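You operate a simulated robot arm through the tools that you are given. There is no shell and no other tool.

The job below is to be done with a simulated robot arm. You get a single attempt, and the scene is never put back.

JOB
When the glue line turns amber, open the toggle clamps and put both locating pins back in the pin sockets.

The check looks at the end state, three seconds after you hand in, the way a careful person would. Anything else that was tipped, shoved, dropped, spilled or broken makes it a failure.

ROBOT AND FRAMES
A 7-joint arm with a two-finger parallel gripper, fixed in place. Base frame: the origin is at the foot of the arm, x ahead of it, y to its left, z up; the work surface is at about z = 0.86. Readings come in m, degrees, newtons and seconds.
With the tool pointing down near the work surface it reaches from about 0.1 to 0.64 m from the base axis. Its first joint turns from -66.0 to 66.0 degrees. Payload 1.57 kg.
The TCP is the grasp point between the finger pads, 0.03 m short of the fingertips. In the tool frame z runs along the fingers and y along their closing line. The gripper opens to 0.08 m. The fingers are 0.017 m wide and 0.012 m thick; the gripper's body (0.04 by 0.082 m) begins 0.08 m behind the TCP.
Orientation is that of the tool frame in the base frame, as [roll, pitch, yaw] about the fixed x, y, z axes, in that order (R = Rz(yaw) Ry(pitch) Rx(roll)). With the fingers straight down and closing along the base's y, the tool's x points along the base's -x, its y along +y and its z along -z.

CONTROLS
- The arm moves only by the tool drive_tool. Its argument "rows" is one flat list of numbers, 7 for each row, row after row: the shift along the base's x, y, z in units of 50 mm (1.0 is 50 mm), then the turn, a rotation vector about the base's x, y, z in units of 4 degrees (1.0 is 4 degrees), then the finger opening in m, from 0 to 0.08. In form: [tx, ty, tz, wx, wy, wz, jaw, tx, ty, tz, wx, wy, wz, jaw, ...]. A call has 1 to 20 rows; each row shifts and turns the commanded pose from where the row before left it. A call with a number of a shift or a turn outside -1 to 1 is refused whole. Rows are played at 5 a second. More than 0.05 m and 8.6 degrees between two rows, or a gripper value outside its range, and nothing of the call is played. Where a pose cannot be reached the arm comes as near as it can. A force on the tool above 40 N (or 10 N above the force at the start of the call, whichever is more), or a blocked arm, ends the call early, and 0.2 s more pass. The fingers move at their own pace (about 0.072 m/s each) and stop on an object; they squeeze with about 26 N. The grip force told is the motor's: it shows also when the fingers shut on nothing. Time passes only in rows, and 0.2 s behind the last, so rows that do not move let the fingers close. The reply holds the time, the measured pose of the TCP, the force on the tool along the base axes, the opening and the grip force, in the units named above and with some noise, with the torque about the TCP (base axes, N m) and any sound that the robot's microphone picked up, and new pictures: "views" is both (left out), scene, wrist or none.
- Cameras (640 x 400 px; columns grow to the right, rows downward): "scene" is fixed at [0.0532, 0.4327, 1.4221]; the picture's right is [-0.78, -0.63, 0.00], its down [-0.38, 0.47, -0.80] and it looks along [0.50, -0.62, -0.61] (base axes); focal length 243 px, centre (320, 200). "wrist" rides on the gripper at [0.072, -0.007, -0.122] in the tool frame; the picture's right is [0.09, 1.00, 0.00], its down [-0.84, 0.08, -0.54] and it looks along [-0.54, 0.05, 0.84] (tool axes); focal length 238 px, centre (320, 200). There is no depth. A picture from a camera that has moved, and an enlarged one, comes with that camera's place and axes in the base frame and with its lens.
- zoom(camera, box): a new picture of the part [left, top, right, bottom] of that camera's present view, enlarged. The clock stands still meanwhile.
- sign_off(): hands the job in; it is judged then, once.

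Nothing tells you positions but the pictures and the camera data. Unless the task says otherwise, let go and move clear before handing in.

The tools are called after ">>>" as name(argument=value, ...) on one line, values as JSON. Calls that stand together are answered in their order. drive_tool: Moves the arm, as the interface text tells. Its arguments: {"type":"object","properties":{"rows":{"type":"array"},"views":{"type":"string","enum":["both","scene","wrist","none"]}},"required":["rows"]} The other tools are called the same way: zoom (camera, box) takes an enlarged picture of a part of a camera's view; sign_off () hands the job in.

At the start:

```text
clock: 0.0
tool_pos: [0.3152, -0.0402, 1.269]
ee_rot: [-180.0, 0.1, 180.0]
ft_force: [0.1, -0.4, 0.3]
ft_torque: [0.0, 0.03, -0.05]
opening: 0.0803
grip_force: 0.1
```

scene: 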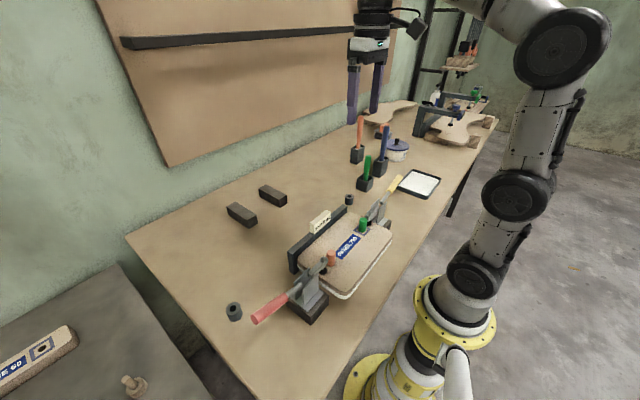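
wrist: 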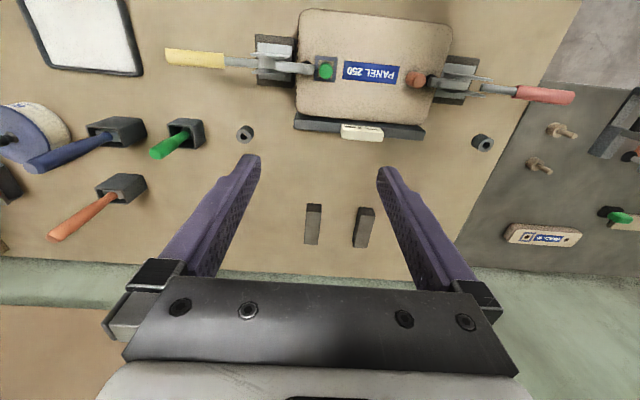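

I see a panel held by two toggle clamps (red handle and yellow handle), with two round sockets on the bench beside them. I'll look closer before moving anything.

>>> zoom(camera="scene", box=[220, 170, 440, 330])

>>> zoom(camera="wrist", box=[220, 0, 600, 170])

>>> zoom(camera="scene", box=[320, 80, 500, 210])

>>> zoom(camera="wrist", box=[0, 0, 320, 250])

>>> zoom(camera="wrist", box=[460, 60, 640, 260])

```text
2.50 times, centred on (330, 250) of scene
camera zoom: at [0.0532, 0.4327, 1.4221], right [-0.78, -0.63, 0.0], down [-0.38, 0.47, -0.8], along [0.5, -0.62, -0.61], focal length 608 px, centre (295, 75)
```

zoom: 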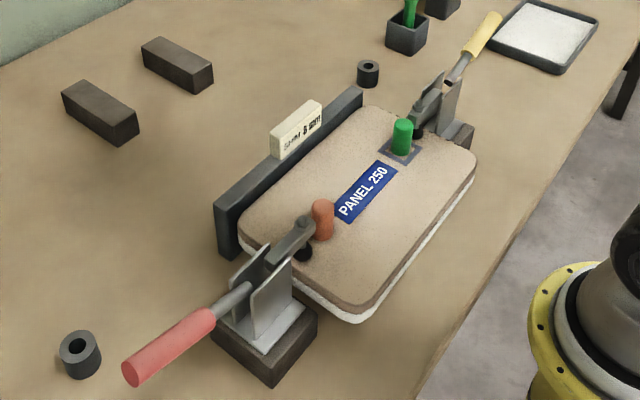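

```text
1.68 times, centred on (410, 85) of wrist
camera zoom: at [0.2425, -0.0471, 1.3903], right [-0.09, 1.0, 0.0], down [0.84, 0.08, 0.54], along [0.54, 0.05, -0.84], focal length 401 px, centre (168, 394)
```

zoom: 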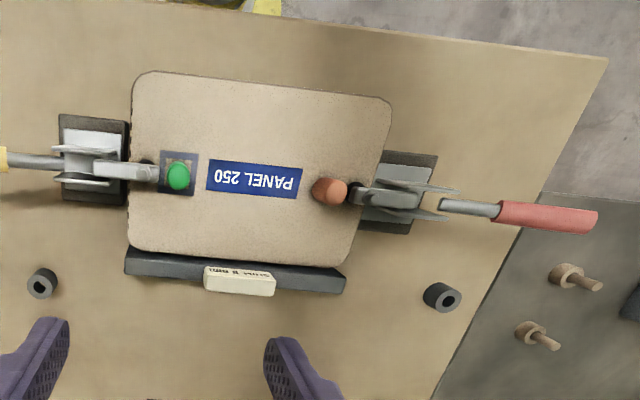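

```text
3.08 times, centred on (410, 145) of scene
camera zoom: at [0.0532, 0.4327, 1.4221], right [-0.78, -0.63, 0.0], down [-0.38, 0.47, -0.8], along [0.5, -0.62, -0.61], focal length 748 px, centre (43, 369)
```

zoom: 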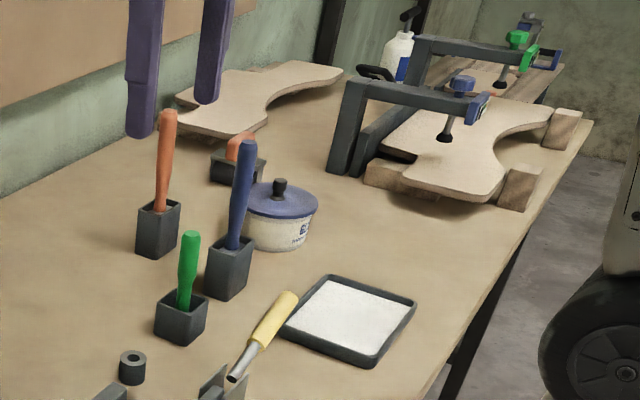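

```text
1.60 times, centred on (160, 125) of wrist
camera zoom: at [0.2425, -0.0471, 1.3903], right [-0.09, 1.0, 0.0], down [0.84, 0.08, 0.54], along [0.54, 0.05, -0.84], focal length 381 px, centre (576, 320)
```

zoom: 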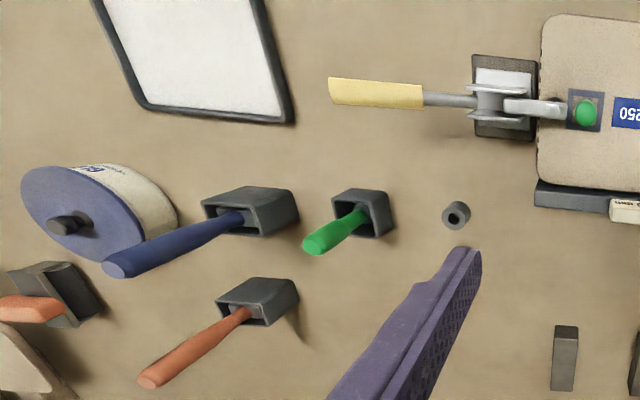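

```text
2.00 times, centred on (550, 160) of wrist
camera zoom: at [0.2425, -0.0471, 1.3903], right [-0.09, 1.0, 0.0], down [0.84, 0.08, 0.54], along [0.54, 0.05, -0.84], focal length 477 px, centre (-140, 280)
```

zoom: 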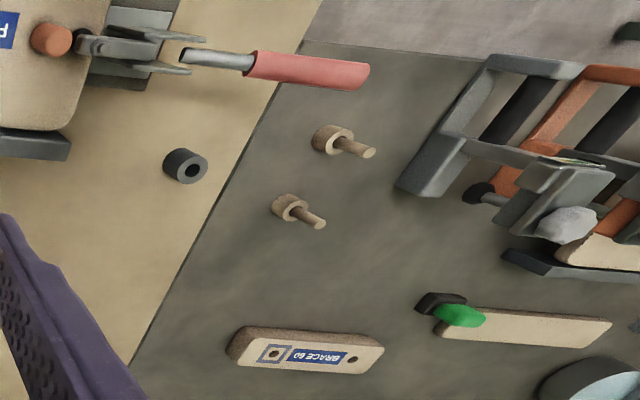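

The panel sits at about x 0.27, y 0.04, with the orange pin near (0.274, 0.122) and the green pin near (0.276, -0.034). The sockets are near (0.386, 0.322) and (0.41, -0.19). The glue line on the panel edge looks white for now, so I'll zoom on it and on the little sign.

>>> zoom(camera="scene", box=[290, 200, 370, 250])

>>> zoom(camera="scene", box=[320, 215, 400, 305])

>>> zoom(camera="scene", box=[220, 250, 340, 330])

>>> zoom(camera="scene", box=[0, 300, 160, 400])

>>> zoom(camera="wrist", box=[240, 20, 340, 90])

>>> zoom(camera="wrist", box=[390, 40, 500, 110])

```text
8.00 times, centred on (330, 225) of scene
camera zoom: at [0.0532, 0.4327, 1.4221], right [-0.78, -0.63, 0.0], down [-0.38, 0.47, -0.8], along [0.5, -0.62, -0.61], focal length 1946 px, centre (240, 0)
```

zoom: 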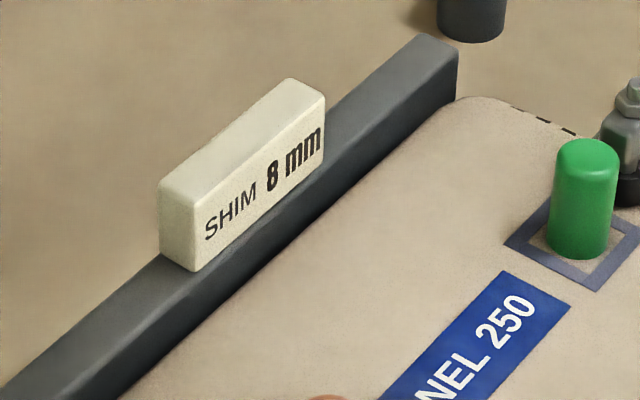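

```text
4.44 times, centred on (360, 260) of scene
camera zoom: at [0.0532, 0.4327, 1.4221], right [-0.78, -0.63, 0.0], down [-0.38, 0.47, -0.8], along [0.5, -0.62, -0.61], focal length 1081 px, centre (142, -67)
```

zoom: 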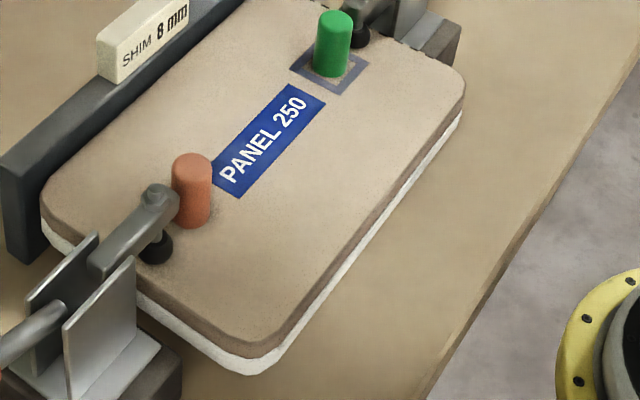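

```text
5.00 times, centred on (280, 290) of scene
camera zoom: at [0.0532, 0.4327, 1.4221], right [-0.78, -0.63, 0.0], down [-0.38, 0.47, -0.8], along [0.5, -0.62, -0.61], focal length 1216 px, centre (520, -250)
```

zoom: 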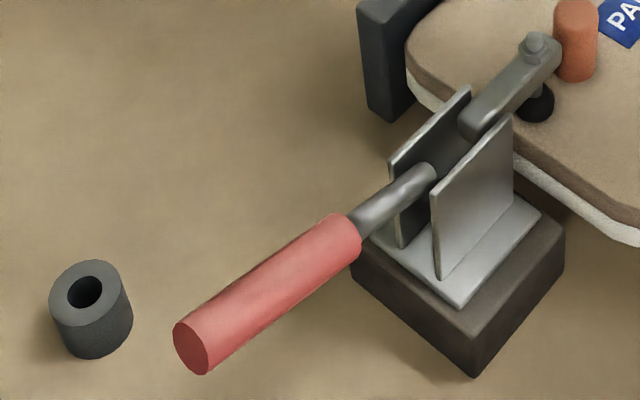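

```text
4.00 times, centred on (80, 350) of scene
camera zoom: at [0.0532, 0.4327, 1.4221], right [-0.78, -0.63, 0.0], down [-0.38, 0.47, -0.8], along [0.5, -0.62, -0.61], focal length 973 px, centre (1280, -400)
```

zoom: 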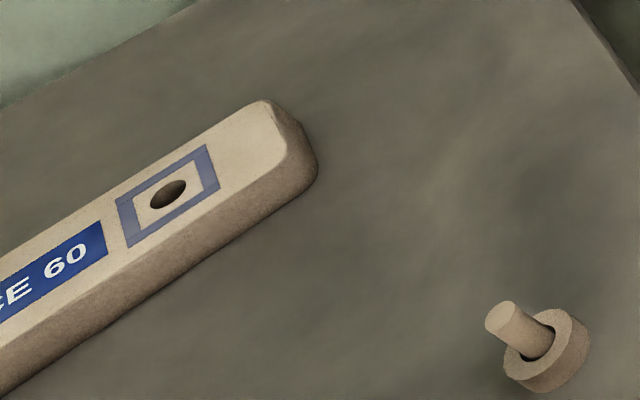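

```text
5.71 times, centred on (290, 55) of wrist
camera zoom: at [0.2425, -0.0471, 1.3903], right [-0.09, 1.0, 0.0], down [0.84, 0.08, 0.54], along [0.54, 0.05, -0.84], focal length 1362 px, centre (491, 1029)
```

zoom: 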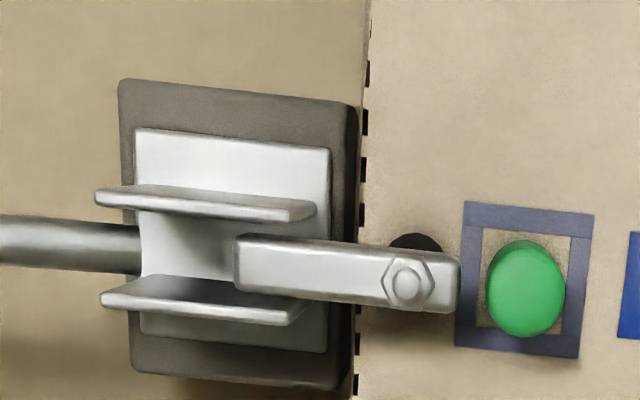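

```text
5.71 times, centred on (445, 75) of wrist
camera zoom: at [0.2425, -0.0471, 1.3903], right [-0.09, 1.0, 0.0], down [0.84, 0.08, 0.54], along [0.54, 0.05, -0.84], focal length 1362 px, centre (-394, 914)
```

zoom: 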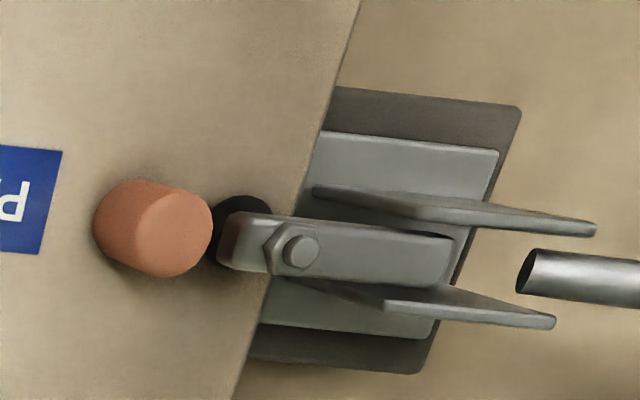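

The panel shows two headed pins and two clamps, and its glue bead is still white. While it cures I'll bring the tool up and over the red handle, turned so the fingers close along x, and keep watching the bead.

>>> drive_tool(rows=[-0.04, 0.35, -0.08, 0, 0, -1, 0.08, -0.04, 0.35, -0.08, 0, 0, -1, 0.08, -0.04, 0.35, -0.08, 0, 0, -1, 0.08, -0.04, 0.35, -0.08, 0, 0, -1, 0.08, -0.04, 0.35, -0.08, 0, 0, -1, 0.08, -0.04, 0.35, -0.08, 0, 0, -1, 0.08, -0.04, 0.35, -0.08, 0, 0, -1, 0.08, -0.04, 0.35, -0.08, 0, 0, -1, 0.08, -0.04, 0.35, -0.08, 0, 0, -1, 0.08, -0.04, 0.35, -0.08, 0, 0, -1, 0.08, -0.04, 0.35, -0.08, 0, 0, -1, 0.08, -0.04, 0.35, -0.08, 0, 0, -1, 0.08, -0.04, 0.35, -0.08, 0, 0, -1, 0.08, -0.04, 0.35, -0.08, 0, 0, -1, 0.08, -0.04, 0.35, -0.08, 0, 0, -1, 0.08, -0.04, 0.35, -0.08, 0, 0, -1, 0.08, -0.04, 0.35, -0.08, 0, 0, -1, 0.08, -0.04, 0.35, -0.08, 0, 0, -1, 0.08, -0.04, 0.35, -0.08, 0, 0, -1, 0.08, -0.04, 0.35, -0.08, 0, 0, -1, 0.08], views="both")

```text
clock: 4.2
tool_pos: [0.2751, 0.309, 1.1895]
ee_rot: [180.0, 0.0, 99.8]
ft_force: [-0.1, -0.9, -0.3]
ft_torque: [-0.03, 0.04, 0.01]
opening: 0.08
grip_force: 0.0
camera wrist: at [0.2557, 0.3791, 1.3108], right [0.96, 0.26, 0.0], down [0.22, -0.81, 0.54], along [0.14, -0.52, -0.84], focal length 238 px, centre (320, 200)
```

scene: 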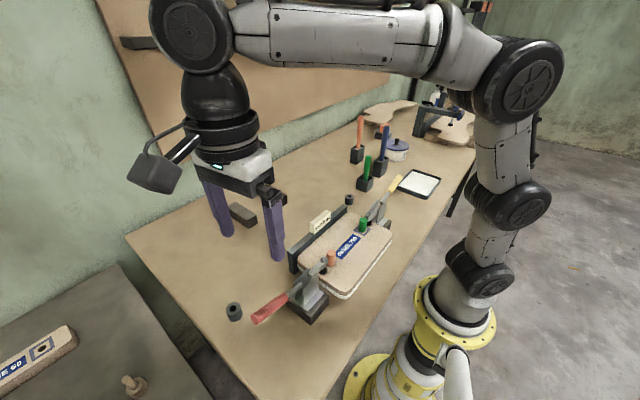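
wrist: 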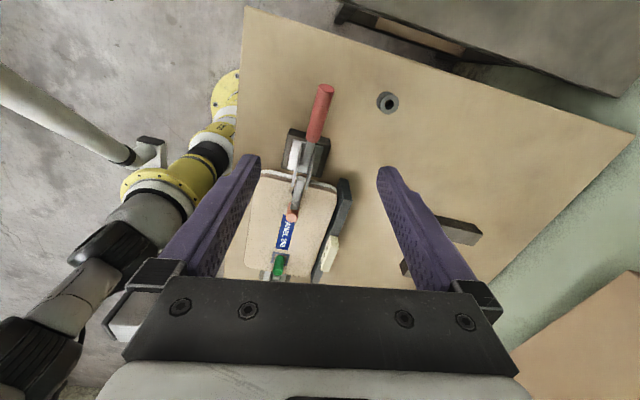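

The glue line is still unobstructed from the scene camera. I'll finish the turn, hover over the red handle, and then hold while watching the bead.

>>> drive_tool(rows=[0, 0, -0.4, 0, 0, -1, 0.08, 0, 0, -0.4, 0, 0, -1, 0.08, 0, 0, -0.4, 0, 0, -0.45, 0.08, 0, 0, -0.4, 0, 0, 0, 0.08, 0, 0, 0, 0, 0, 0, 0.08], views="both")

>>> zoom(camera="scene", box=[300, 215, 400, 305])

>>> zoom(camera="wrist", box=[220, 40, 420, 240])

```text
clock: 5.4
tool_pos: [0.2737, 0.3076, 1.1097]
ee_rot: [-179.9, 0.0, 90.2]
ft_force: [-0.1, -0.1, -0.5]
ft_torque: [0.0, -0.03, -0.03]
opening: 0.08
grip_force: 0.0
camera wrist: at [0.2669, 0.381, 1.2304], right [1.0, 0.1, 0.0], down [0.08, -0.84, 0.54], along [0.05, -0.54, -0.84], focal length 238 px, centre (320, 200)
```

scene: 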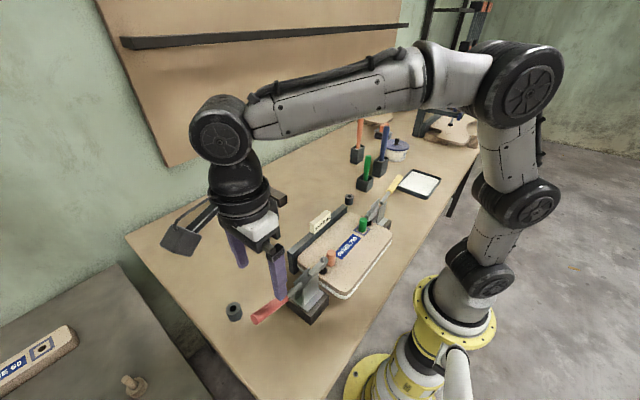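
wrist: 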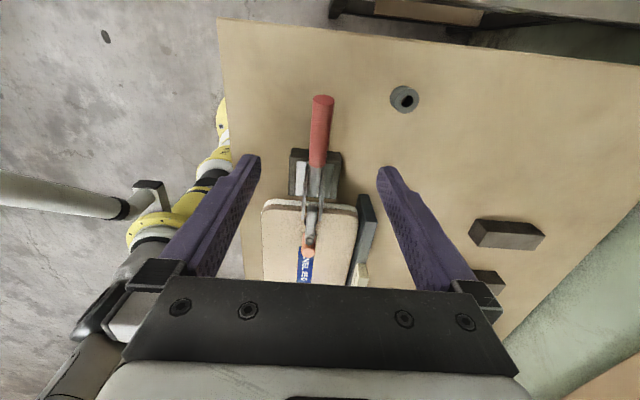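

```text
4.44 times, centred on (350, 260) of scene
camera zoom: at [0.0532, 0.4327, 1.4221], right [-0.78, -0.63, 0.0], down [-0.38, 0.47, -0.8], along [0.5, -0.62, -0.61], focal length 1081 px, centre (187, -67)
```

zoom: 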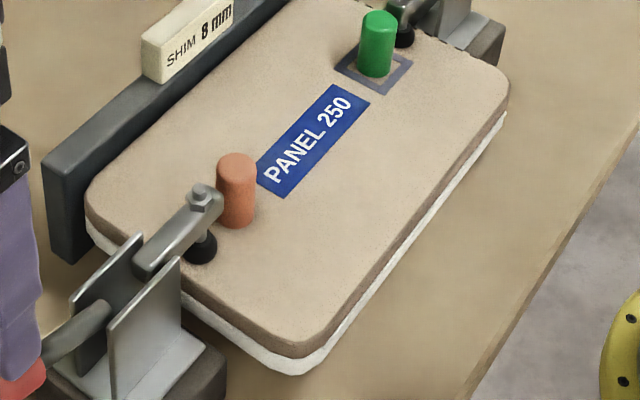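

```text
2.00 times, centred on (320, 140) of wrist
camera zoom: at [0.2669, 0.381, 1.2304], right [1.0, 0.1, 0.0], down [0.08, -0.84, 0.54], along [0.05, -0.54, -0.84], focal length 477 px, centre (320, 320)
```

zoom: 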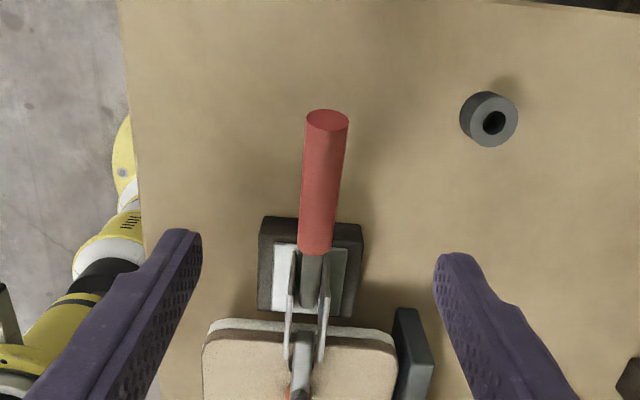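

The bead is still white and the tool hovers centred over the red handle at x≈0.273. I'll hold and wait.

>>> drive_tool(rows=[0, 0, 0, 0, 0, 0, 0.08, 0, 0, 0, 0, 0, 0, 0.08, 0, 0, 0, 0, 0, 0, 0.08, 0, 0, 0, 0, 0, 0, 0.08, 0, 0, 0, 0, 0, 0, 0.08, 0, 0, 0, 0, 0, 0, 0.08, 0, 0, 0, 0, 0, 0, 0.08, 0, 0, 0, 0, 0, 0, 0.08, 0, 0, 0, 0, 0, 0, 0.08, 0, 0, 0, 0, 0, 0, 0.08, 0, 0, 0, 0, 0, 0, 0.08, 0, 0, 0, 0, 0, 0, 0.08, 0, 0, 0, 0, 0, 0, 0.08, 0, 0, 0, 0, 0, 0, 0.08, 0, 0, 0, 0, 0, 0, 0.08, 0, 0, 0, 0, 0, 0, 0.08, 0, 0, 0, 0, 0, 0, 0.08, 0, 0, 0, 0, 0, 0, 0.08, 0, 0, 0, 0, 0, 0, 0.08, 0, 0, 0, 0, 0, 0, 0.08], views="scene")

>>> zoom(camera="scene", box=[300, 215, 400, 305])

```text
clock: 9.6
tool_pos: [0.2741, 0.309, 1.1091]
ee_rot: [179.9, 0.0, 90.3]
ft_force: [0.6, -0.7, 0.2]
ft_torque: [0.02, -0.01, -0.03]
opening: 0.0799
grip_force: 0.0
```

scene: 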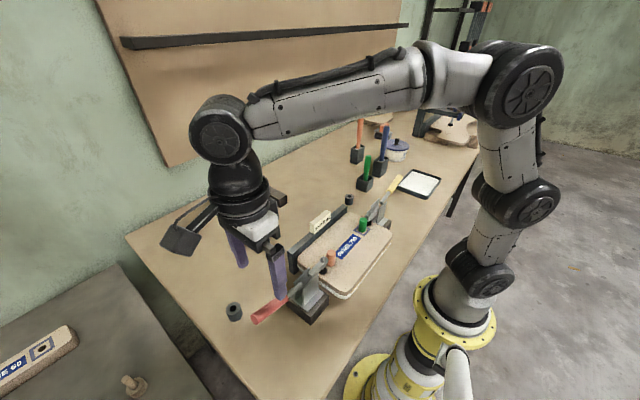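

```text
4.44 times, centred on (350, 260) of scene
camera zoom: at [0.0532, 0.4327, 1.4221], right [-0.78, -0.63, 0.0], down [-0.38, 0.47, -0.8], along [0.5, -0.62, -0.61], focal length 1081 px, centre (187, -67)
```

zoom: 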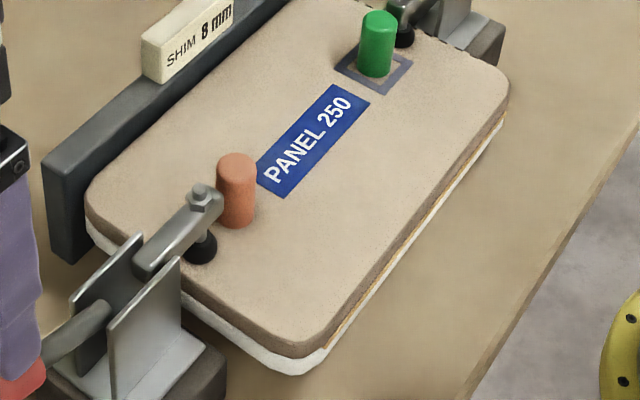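

A thin amber-looking line has appeared between the panel and the white layer on the right edge. I'll zoom in to be sure.

>>> zoom(camera="scene", box=[360, 235, 400, 260])

>>> zoom(camera="scene", box=[340, 265, 380, 300])

```text
16.00 times, centred on (380, 248) of scene
camera zoom: at [0.0532, 0.4327, 1.4221], right [-0.78, -0.63, 0.0], down [-0.38, 0.47, -0.8], along [0.5, -0.62, -0.61], focal length 3892 px, centre (-640, -560)
```

zoom: 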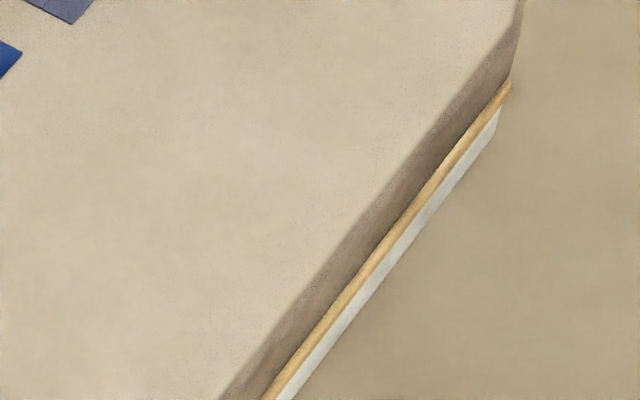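

```text
11.43 times, centred on (360, 282) of scene
camera zoom: at [0.0532, 0.4327, 1.4221], right [-0.78, -0.63, 0.0], down [-0.38, 0.47, -0.8], along [0.5, -0.62, -0.61], focal length 2780 px, centre (-137, -743)
```

zoom: 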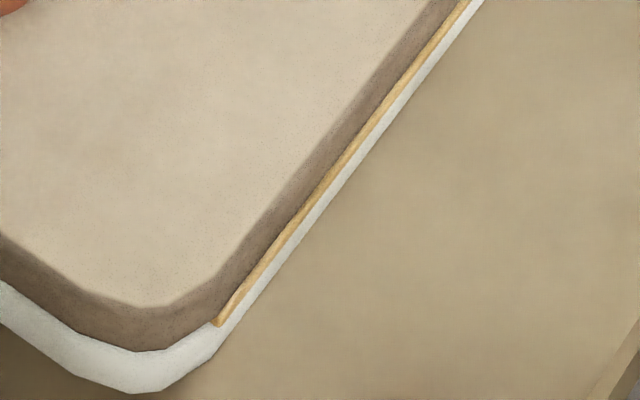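

The glue line is clearly amber now. I'll lower the open fingers around the red handle and check alignment before gripping.

>>> drive_tool(rows=[0, 0, -0.5, 0, 0, 0, 0.08, 0, 0, -0.6, 0, 0, 0, 0.08, 0, 0, -0.6, 0, 0, 0, 0.08, 0, 0, -0.4, 0, 0, 0, 0.08, 0, 0, -0.2, 0, 0, 0, 0.08, 0, 0, 0, 0, 0, 0, 0.08], views="both")

>>> zoom(camera="scene", box=[240, 220, 400, 330])

>>> zoom(camera="wrist", box=[220, 40, 420, 240])

```text
clock: 11.0
tool_pos: [0.2757, 0.31, 0.9928]
ee_rot: [180.0, -0.1, 90.2]
ft_force: [0.8, -0.3, 1.2]
ft_torque: [-0.02, -0.01, -0.01]
opening: 0.08
grip_force: 0.2
camera wrist: at [0.2676, 0.3816, 1.1146], right [1.0, 0.1, 0.0], down [0.08, -0.84, 0.54], along [0.05, -0.54, -0.84], focal length 238 px, centre (320, 200)
```

scene: 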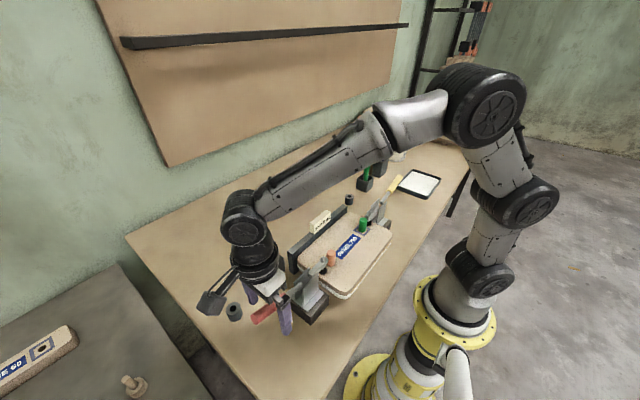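
wrist: 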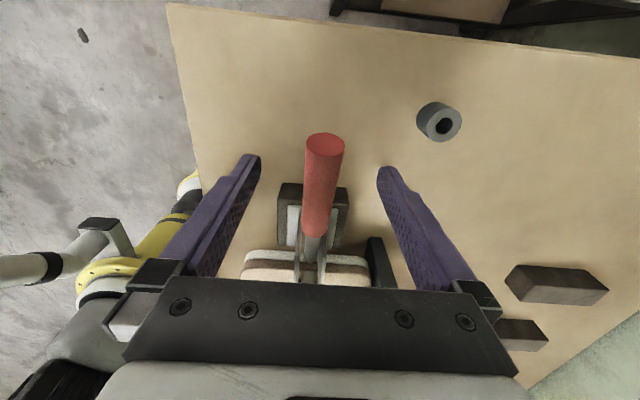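

```text
3.64 times, centred on (320, 275) of scene
camera zoom: at [0.0533, 0.4327, 1.4221], right [-0.78, -0.63, 0.0], down [-0.38, 0.47, -0.8], along [0.5, -0.62, -0.61], focal length 884 px, centre (320, -73)
```

zoom: 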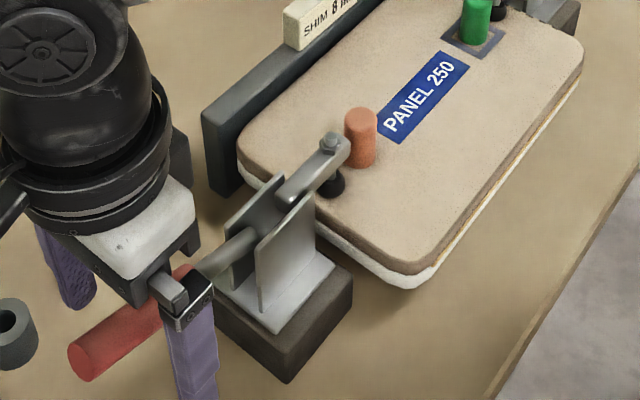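

```text
2.00 times, centred on (320, 140) of wrist
camera zoom: at [0.2676, 0.3816, 1.1146], right [1.0, 0.1, 0.0], down [0.08, -0.84, 0.54], along [0.05, -0.54, -0.84], focal length 477 px, centre (320, 320)
```

zoom: 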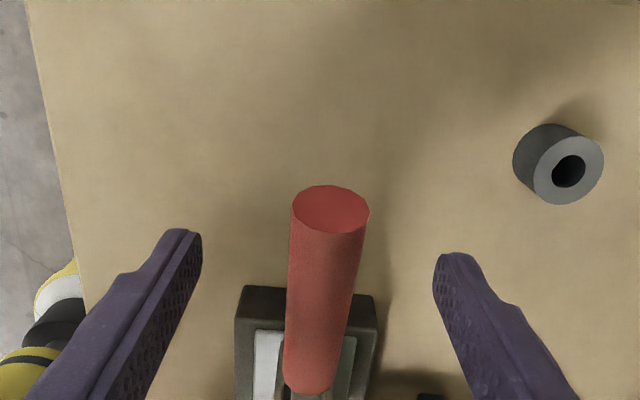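

The handle lies centred between the fingers at about (0.274, 0.31, 0.994). I'll grip and make a small lifting arc to feel which way it gives.

>>> drive_tool(rows=[0, 0, 0, 0, 0, 0, 0.0, 0, 0, 0, 0, 0, 0, 0.0, 0, 0, 0, 0, 0, 0, 0.0, 0, 0, 0, 0, 0, 0, 0.0], views="wrist")

>>> drive_tool(rows=[0, -0.05, 0.15, 1, 0, 0, 0.0, 0, -0.06, 0.145, 1, 0, 0, 0.0], views="both")

```text
clock: 12.0
tool_pos: [0.2756, 0.3094, 0.9931]
ee_rot: [179.9, 0.1, 90.1]
ft_force: [-1.7, -0.5, 0.9]
ft_torque: [0.04, 0.05, -0.08]
opening: 0.0199
grip_force: 32.8
camera wrist: at [0.2675, 0.3816, 1.115], right [1.0, 0.1, 0.0], down [0.08, -0.84, 0.54], along [0.05, -0.54, -0.84], focal length 238 px, centre (320, 200)
```

wrist: 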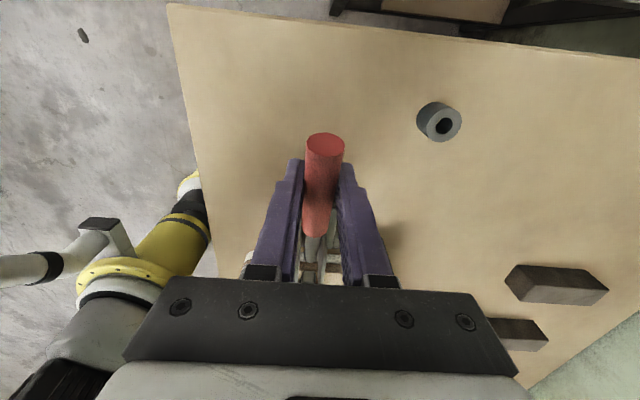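

```text
clock: 12.6
tool_pos: [0.2747, 0.3038, 1.0073]
ee_rot: [-179.7, -7.7, 90.1]
ft_force: [-1.2, -1.8, -12.3]
ft_torque: [0.85, 0.04, -0.13]
opening: 0.0194
grip_force: 33.2
camera wrist: at [0.2679, 0.3584, 1.1375], right [1.0, 0.1, 0.01], down [0.08, -0.9, 0.42], along [0.05, -0.42, -0.91], focal length 238 px, centre (320, 200)
```

scene: 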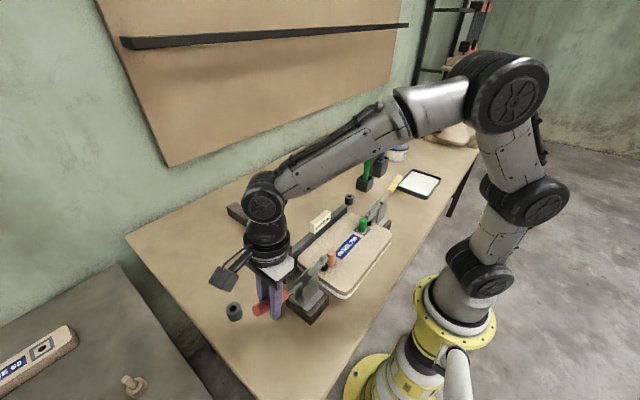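
wrist: 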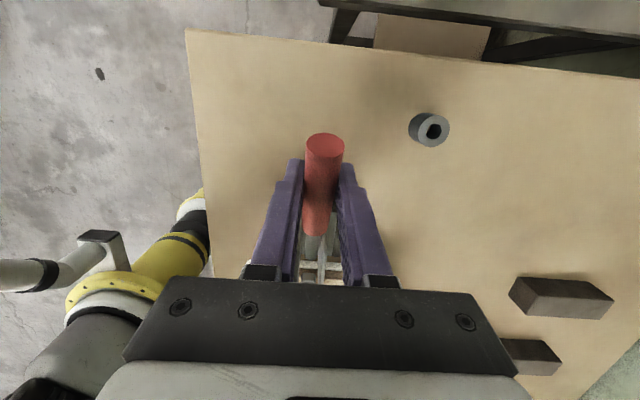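

The handle is following the lift with about 12 N of resistance, so up is the opening direction. I'll continue along the arc.

>>> drive_tool(rows=[0, -0.076, 0.142, 1, 0, 0, 0.0, 0, -0.086, 0.137, 1, 0, 0, 0.0, 0, -0.095, 0.13, 1, 0, 0, 0.0, 0, -0.104, 0.124, 1, 0, 0, 0.0], views="both")

>>> zoom(camera="scene", box=[240, 220, 400, 330])

```text
clock: 13.6
tool_pos: [0.2744, 0.2843, 1.0331]
ee_rot: [-179.9, -23.8, 90.3]
ft_force: [2.7, -12.7, -19.1]
ft_torque: [0.24, 0.08, -0.1]
opening: 0.0195
grip_force: 33.7
camera wrist: at [0.2678, 0.3015, 1.1733], right [1.0, 0.09, 0.04], down [0.08, -0.98, 0.16], along [0.05, -0.15, -0.99], focal length 238 px, centre (320, 200)
```

scene: 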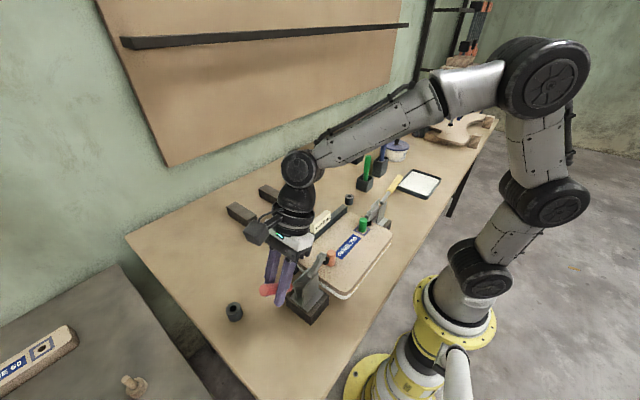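
wrist: 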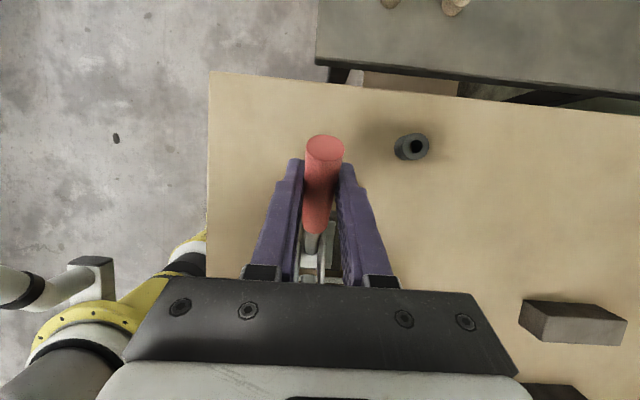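

```text
3.64 times, centred on (320, 275) of scene
camera zoom: at [0.0535, 0.4325, 1.4222], right [-0.78, -0.63, 0.0], down [-0.38, 0.47, -0.8], along [0.5, -0.62, -0.61], focal length 884 px, centre (320, -73)
```

zoom: 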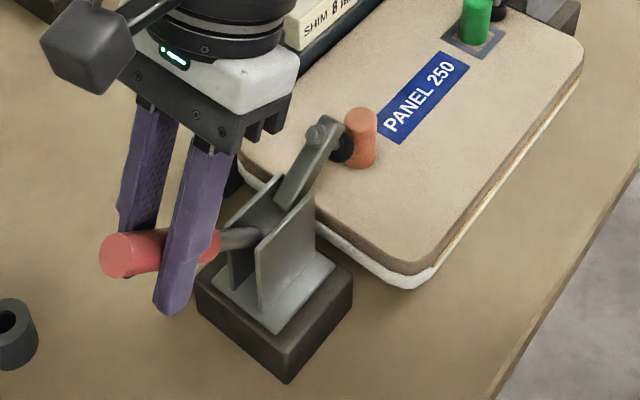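

The clamp arm is rising with the handle, but I'm pulling a little outward, so the true pivot is a bit lower than I assumed. I'll correct the arc and continue.

>>> drive_tool(rows=[0, -0.19, 0.058, 1, 0, 0, 0.0, 0, -0.128, 0.096, 1, 0, 0, 0.0, 0, -0.132, 0.088, 1, 0, 0, 0.0, 0, -0.14, 0.078, 1, 0, 0, 0.0], views="both")

>>> zoom(camera="scene", box=[240, 220, 400, 330])

```text
clock: 14.6
tool_pos: [0.2748, 0.2574, 1.0522]
ee_rot: [179.7, -40.1, 90.4]
ft_force: [-0.9, 4.1, -10.9]
ft_torque: [0.73, 0.17, -0.16]
opening: 0.0195
grip_force: 33.8
camera wrist: at [0.2674, 0.2334, 1.1911], right [1.0, 0.07, 0.06], down [0.08, -0.99, -0.12], along [0.05, 0.13, -0.99], focal length 238 px, centre (320, 200)
```

scene: 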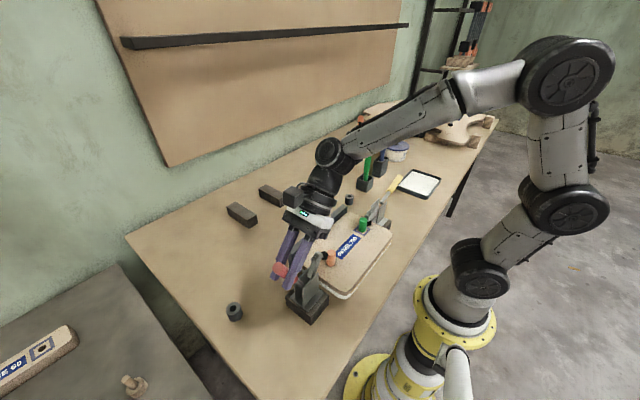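
wrist: 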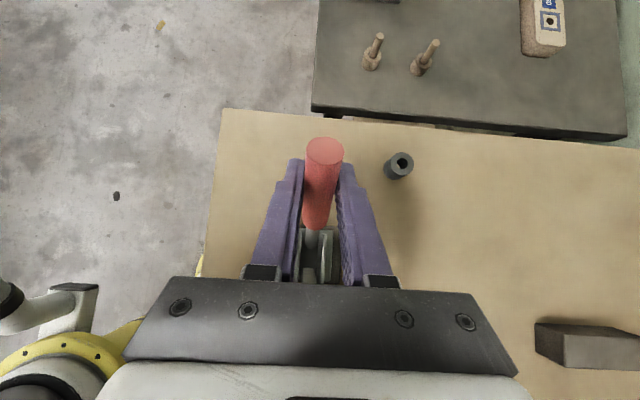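

```text
3.64 times, centred on (320, 275) of scene
camera zoom: at [0.0533, 0.4329, 1.4221], right [-0.78, -0.63, 0.0], down [-0.38, 0.47, -0.8], along [0.5, -0.62, -0.61], focal length 884 px, centre (320, -73)
```

zoom: 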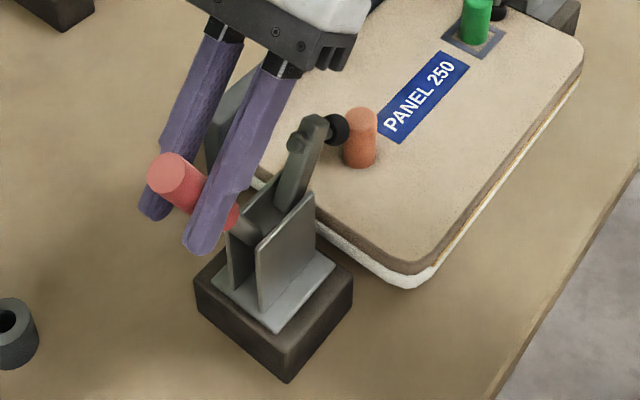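

Forces are modest and the arm keeps lifting. I'll go further along the arc.

>>> drive_tool(rows=[0, -0.144, 0.068, 1, 0, 0, 0.0, 0, -0.148, 0.058, 1, 0, 0, 0.0, 0, -0.154, 0.048, 1, 0, 0, 0.0, 0, -0.154, 0.036, 1, 0, 0, 0.0], views="both")

>>> zoom(camera="scene", box=[240, 220, 400, 330])

```text
clock: 15.6
tool_pos: [0.2751, 0.2274, 1.0636]
ee_rot: [179.5, -56.2, 90.6]
ft_force: [3.3, 28.0, -12.5]
ft_torque: [-0.11, 0.11, -0.06]
opening: 0.0197
grip_force: 33.8
camera wrist: at [0.2673, 0.1666, 1.1898], right [1.0, 0.05, 0.08], down [0.08, -0.92, -0.39], along [0.05, 0.4, -0.92], focal length 238 px, centre (320, 200)
```

scene: 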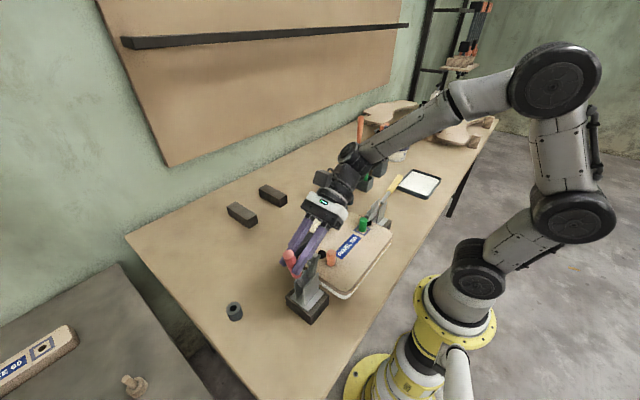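
wrist: 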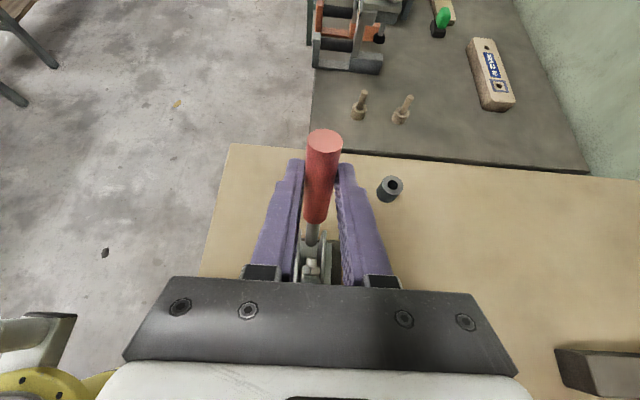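

```text
3.64 times, centred on (320, 275) of scene
camera zoom: at [0.0535, 0.4337, 1.4218], right [-0.78, -0.63, 0.0], down [-0.38, 0.47, -0.8], along [0.5, -0.62, -0.61], focal length 884 px, centre (320, -73)
```

zoom: 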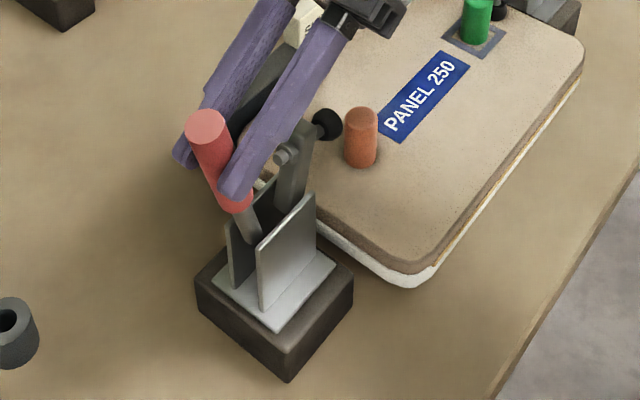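

The resistance jumped to 28 N, which suggests the open stop. I'll ease off slightly and release to see whether the handle stays up.

>>> drive_tool(rows=[0, 0.06, -0.02, 0, 0, 0, 0.0, 0, 0, 0, 0, 0, 0, 0.04, 0, 0, 0, 0, 0, 0, 0.06], views="both")

>>> zoom(camera="scene", box=[240, 220, 400, 330])

```text
clock: 16.4
tool_pos: [0.2746, 0.2302, 1.0619]
ee_rot: [179.6, -56.0, 90.5]
ft_force: [0.2, 0.8, -0.5]
ft_torque: [-0.02, 0.0, 0.0]
opening: 0.0601
grip_force: 0.1
camera wrist: at [0.267, 0.1687, 1.1884], right [1.0, 0.05, 0.08], down [0.08, -0.92, -0.39], along [0.05, 0.4, -0.92], focal length 238 px, centre (320, 200)
```

scene: 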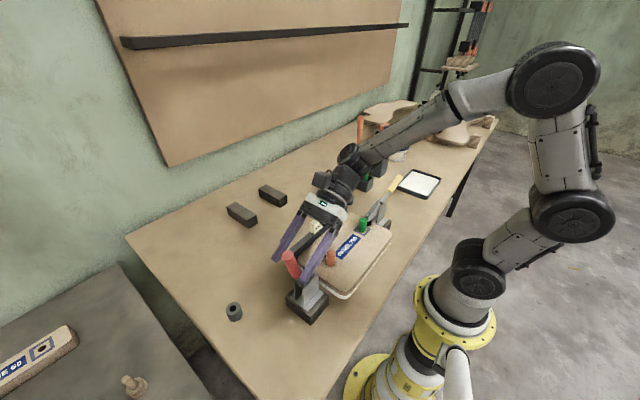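
wrist: 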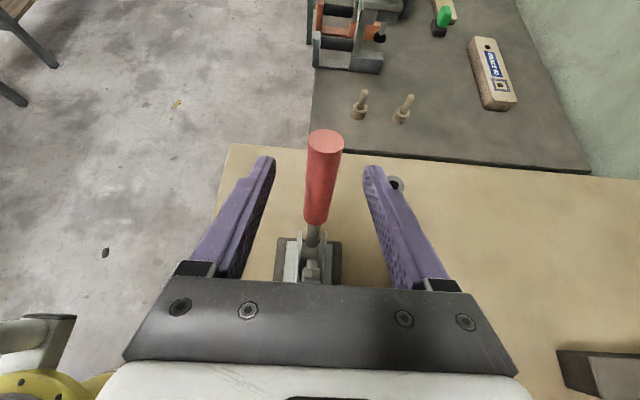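

```text
3.64 times, centred on (320, 275) of scene
camera zoom: at [0.0533, 0.4327, 1.4221], right [-0.78, -0.63, 0.0], down [-0.38, 0.47, -0.8], along [0.5, -0.62, -0.61], focal length 884 px, centre (320, -73)
```

zoom: 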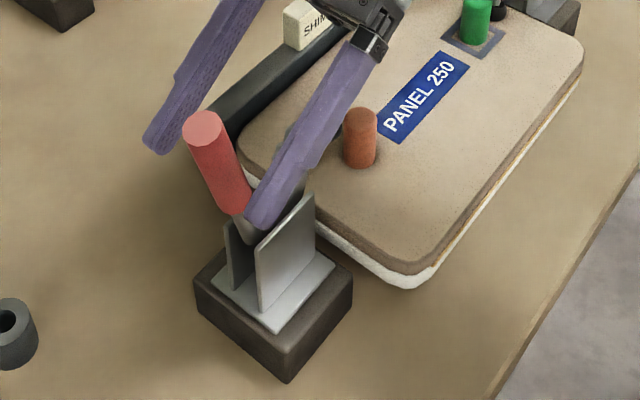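

The red handle stays up on its own with the clamp open. I'll back straight out along the fingers, rise, and bring the tool upright.

>>> drive_tool(rows=[0, -0.66, 0.45, 0, 0, 0, 0.08, 0, -0.66, 0.45, 0, 0, 0, 0.08, 0, -0.66, 0.5, 0, 0, 0, 0.08, 0, -0.2, 0.2, -1, 0, 0, 0.08, 0, -0.2, 0.2, -1, 0, 0, 0.08, 0, -0.2, 0.2, -1, 0, 0, 0.08, 0, -0.2, 0.2, -1, 0, 0, 0.08, 0, -0.2, 0.1, -1, 0, 0, 0.08, 0, -0.2, 0.1, -1, 0, 0, 0.08, 0, -0.2, 0.1, -1, 0, 0, 0.08, 0, -0.2, 0, -1, 0, 0, 0.08, 0, -0.2, 0, -1, 0, 0, 0.08, 0, -0.2, 0, -1, 0, 0, 0.08, 0, -0.2, 0, -1, 0, 0, 0.08, 0, -0.2, 0, -1, 0, 0, 0.08, 0, -0.2, 0, -1, 0, 0, 0.08, 0, -0.2, 0, -1, 0, 0, 0.08], views="both")

>>> zoom(camera="scene", box=[240, 200, 400, 330])

```text
clock: 20.0
tool_pos: [0.2753, -0.0102, 1.1857]
ee_rot: [179.9, 0.1, 90.3]
ft_force: [0.4, 0.1, 0.0]
ft_torque: [0.01, 0.03, 0.01]
opening: 0.0801
grip_force: 0.0
camera wrist: at [0.2677, 0.062, 1.3069], right [1.0, 0.1, 0.0], down [0.08, -0.84, 0.54], along [0.05, -0.54, -0.84], focal length 238 px, centre (320, 200)
```

scene: 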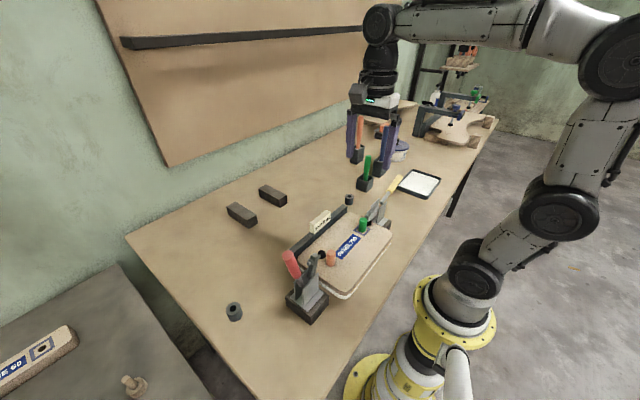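
wrist: 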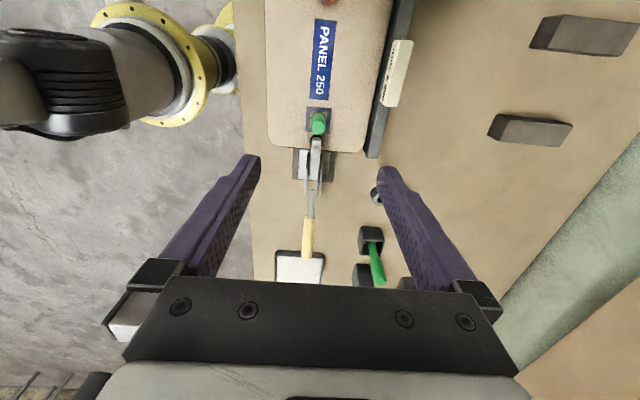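

```text
3.08 times, centred on (320, 265) of scene
camera zoom: at [0.0533, 0.4327, 1.4221], right [-0.78, -0.63, 0.0], down [-0.38, 0.47, -0.8], along [0.5, -0.62, -0.61], focal length 748 px, centre (320, 0)
```

zoom: 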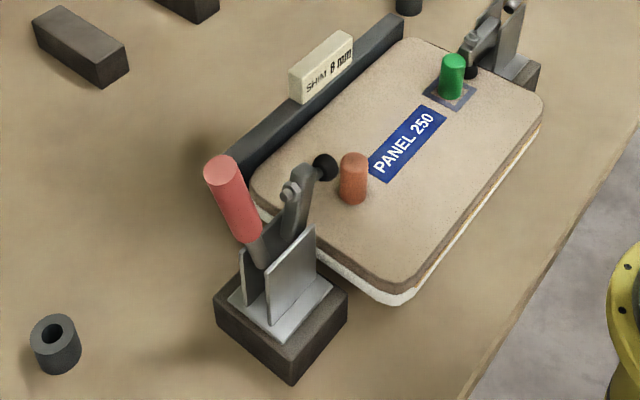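

The red clamp is open and stable. Next I'll spin the tool 180° about z and move over the yellow handle.

>>> drive_tool(rows=[0, -0.08, 0, 0, 0, 1, 0.08, 0, -0.08, 0, 0, 0, 1, 0.08, 0, -0.08, 0, 0, 0, 1, 0.08, 0, -0.08, 0, 0, 0, 1, 0.08, 0, -0.08, 0, 0, 0, 1, 0.08, 0, -0.08, 0, 0, 0, 1, 0.08, 0, -0.08, 0, 0, 0, 1, 0.08, 0, -0.08, 0, 0, 0, 1, 0.08, 0, -0.08, 0, 0, 0, 1, 0.08, 0, -0.08, 0, 0, 0, 1, 0.08, 0, -0.08, 0, 0, 0, 1, 0.08, 0, -0.08, 0, 0, 0, 1, 0.08, 0, -0.08, 0, 0, 0, 1, 0.08, 0, -0.08, 0, 0, 0, 1, 0.08, 0, -0.08, 0, 0, 0, 1, 0.08, 0, -0.08, 0, 0, 0, 1, 0.08, 0, -0.08, 0, 0, 0, 1, 0.08, 0, -0.08, 0, 0, 0, 1, 0.08, 0, -0.08, 0, 0, 0, 1, 0.08, 0, -0.08, 0, 0, 0, 1, 0.08], views="none")

>>> drive_tool(rows=[0, -0.1, 0, 0, 0, 1, 0.08, 0, -0.1, 0, 0, 0, 1, 0.08, 0, -0.1, 0, 0, 0, 1, 0.08, 0, -0.1, 0, 0, 0, 1, 0.08, 0, -0.1, 0, 0, 0, 1, 0.08, 0, -0.1, 0, 0, 0, 1, 0.08, 0, -0.1, 0, 0, 0, 1, 0.08, 0, -0.1, 0, 0, 0, 1, 0.08, 0, -0.1, 0, 0, 0, 1, 0.08, 0, -0.1, 0, 0, 0, 1, 0.08, 0, -0.1, 0, 0, 0, 1, 0.08, 0, -0.1, 0, 0, 0, 1, 0.08, 0, -0.1, 0, 0, 0, 1, 0.08, 0, -0.1, 0, 0, 0, 1, 0.08, 0, -0.1, 0, 0, 0, 1, 0.08, 0, -0.1, 0, 0, 0, 1, 0.08, 0, -0.1, 0, 0, 0, 1, 0.08, 0, -0.1, 0, 0, 0, 1, 0.08, 0, -0.1, 0, 0, 0, 1, 0.08, 0, -0.1, 0, 0, 0, 1, 0.08], views="none")

>>> drive_tool(rows=[0, -0.1, -0.2, 0, 0, 1, 0.08, 0, -0.1, -0.2, 0, 0, 1, 0.08, 0, -0.1, -0.2, 0, 0, 1, 0.08, 0, 0, -0.2, 0, 0, 1, 0.08, 0, 0, 0, 0, 0, 0.95, 0.08], views="both")

>>> zoom(camera="wrist", box=[220, 40, 420, 240])

>>> zoom(camera="scene", box=[320, 140, 460, 260])

```text
clock: 24.2
tool_pos: [0.2751, -0.0891, 1.1851]
ee_rot: [-180.0, 0.0, 170.3]
ft_force: [0.5, -0.4, 0.2]
ft_torque: [0.01, 0.06, 0.03]
opening: 0.08
grip_force: 0.0
```

```text
clock: 28.4
tool_pos: [0.2742, -0.1894, 1.1858]
ee_rot: [-180.0, 0.0, -109.8]
ft_force: [-0.7, -1.0, -0.7]
ft_torque: [-0.01, 0.0, -0.01]
opening: 0.08
grip_force: 0.0
```

```text
clock: 29.6
tool_pos: [0.2747, -0.2043, 1.1444]
ee_rot: [180.0, 0.0, -89.9]
ft_force: [1.5, -0.7, 0.1]
ft_torque: [0.01, 0.03, 0.01]
opening: 0.0799
grip_force: 0.0
camera wrist: at [0.2807, -0.2758, 1.2664], right [-1.0, -0.09, 0.0], down [-0.08, 0.84, 0.54], along [-0.05, 0.54, -0.84], focal length 238 px, centre (320, 200)
```

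scene: 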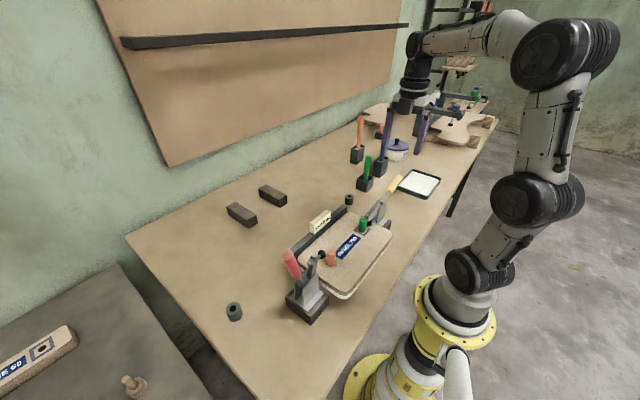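
wrist: 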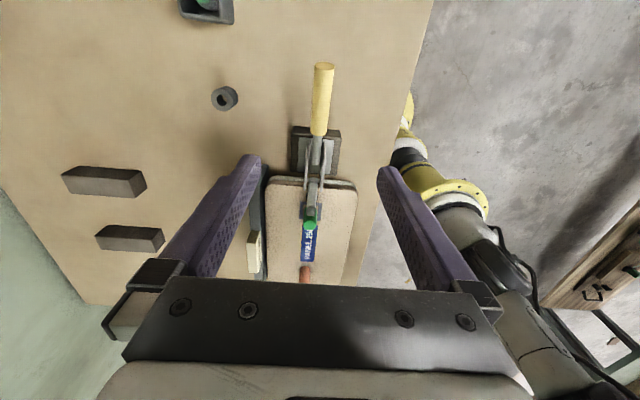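

```text
2.00 times, centred on (320, 140) of wrist
camera zoom: at [0.2807, -0.2758, 1.2664], right [-1.0, -0.09, 0.0], down [-0.08, 0.84, 0.54], along [-0.05, 0.54, -0.84], focal length 477 px, centre (320, 320)
```

zoom: 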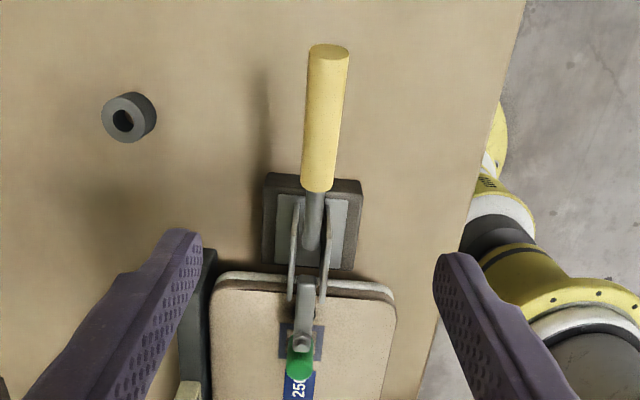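

```text
3.33 times, centred on (390, 200) of scene
camera zoom: at [0.0533, 0.4327, 1.4221], right [-0.78, -0.63, 0.0], down [-0.38, 0.47, -0.8], along [0.5, -0.62, -0.61], focal length 811 px, centre (87, 200)
```

zoom: 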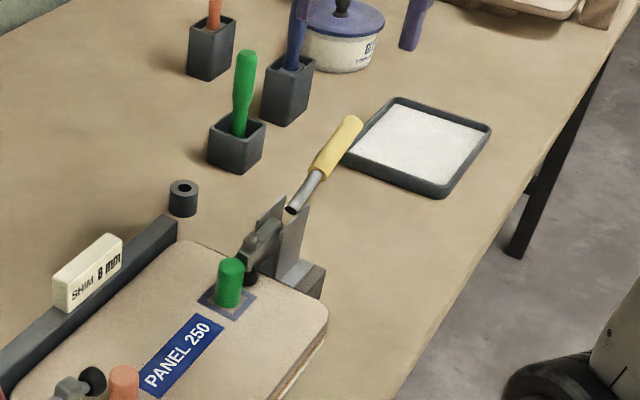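

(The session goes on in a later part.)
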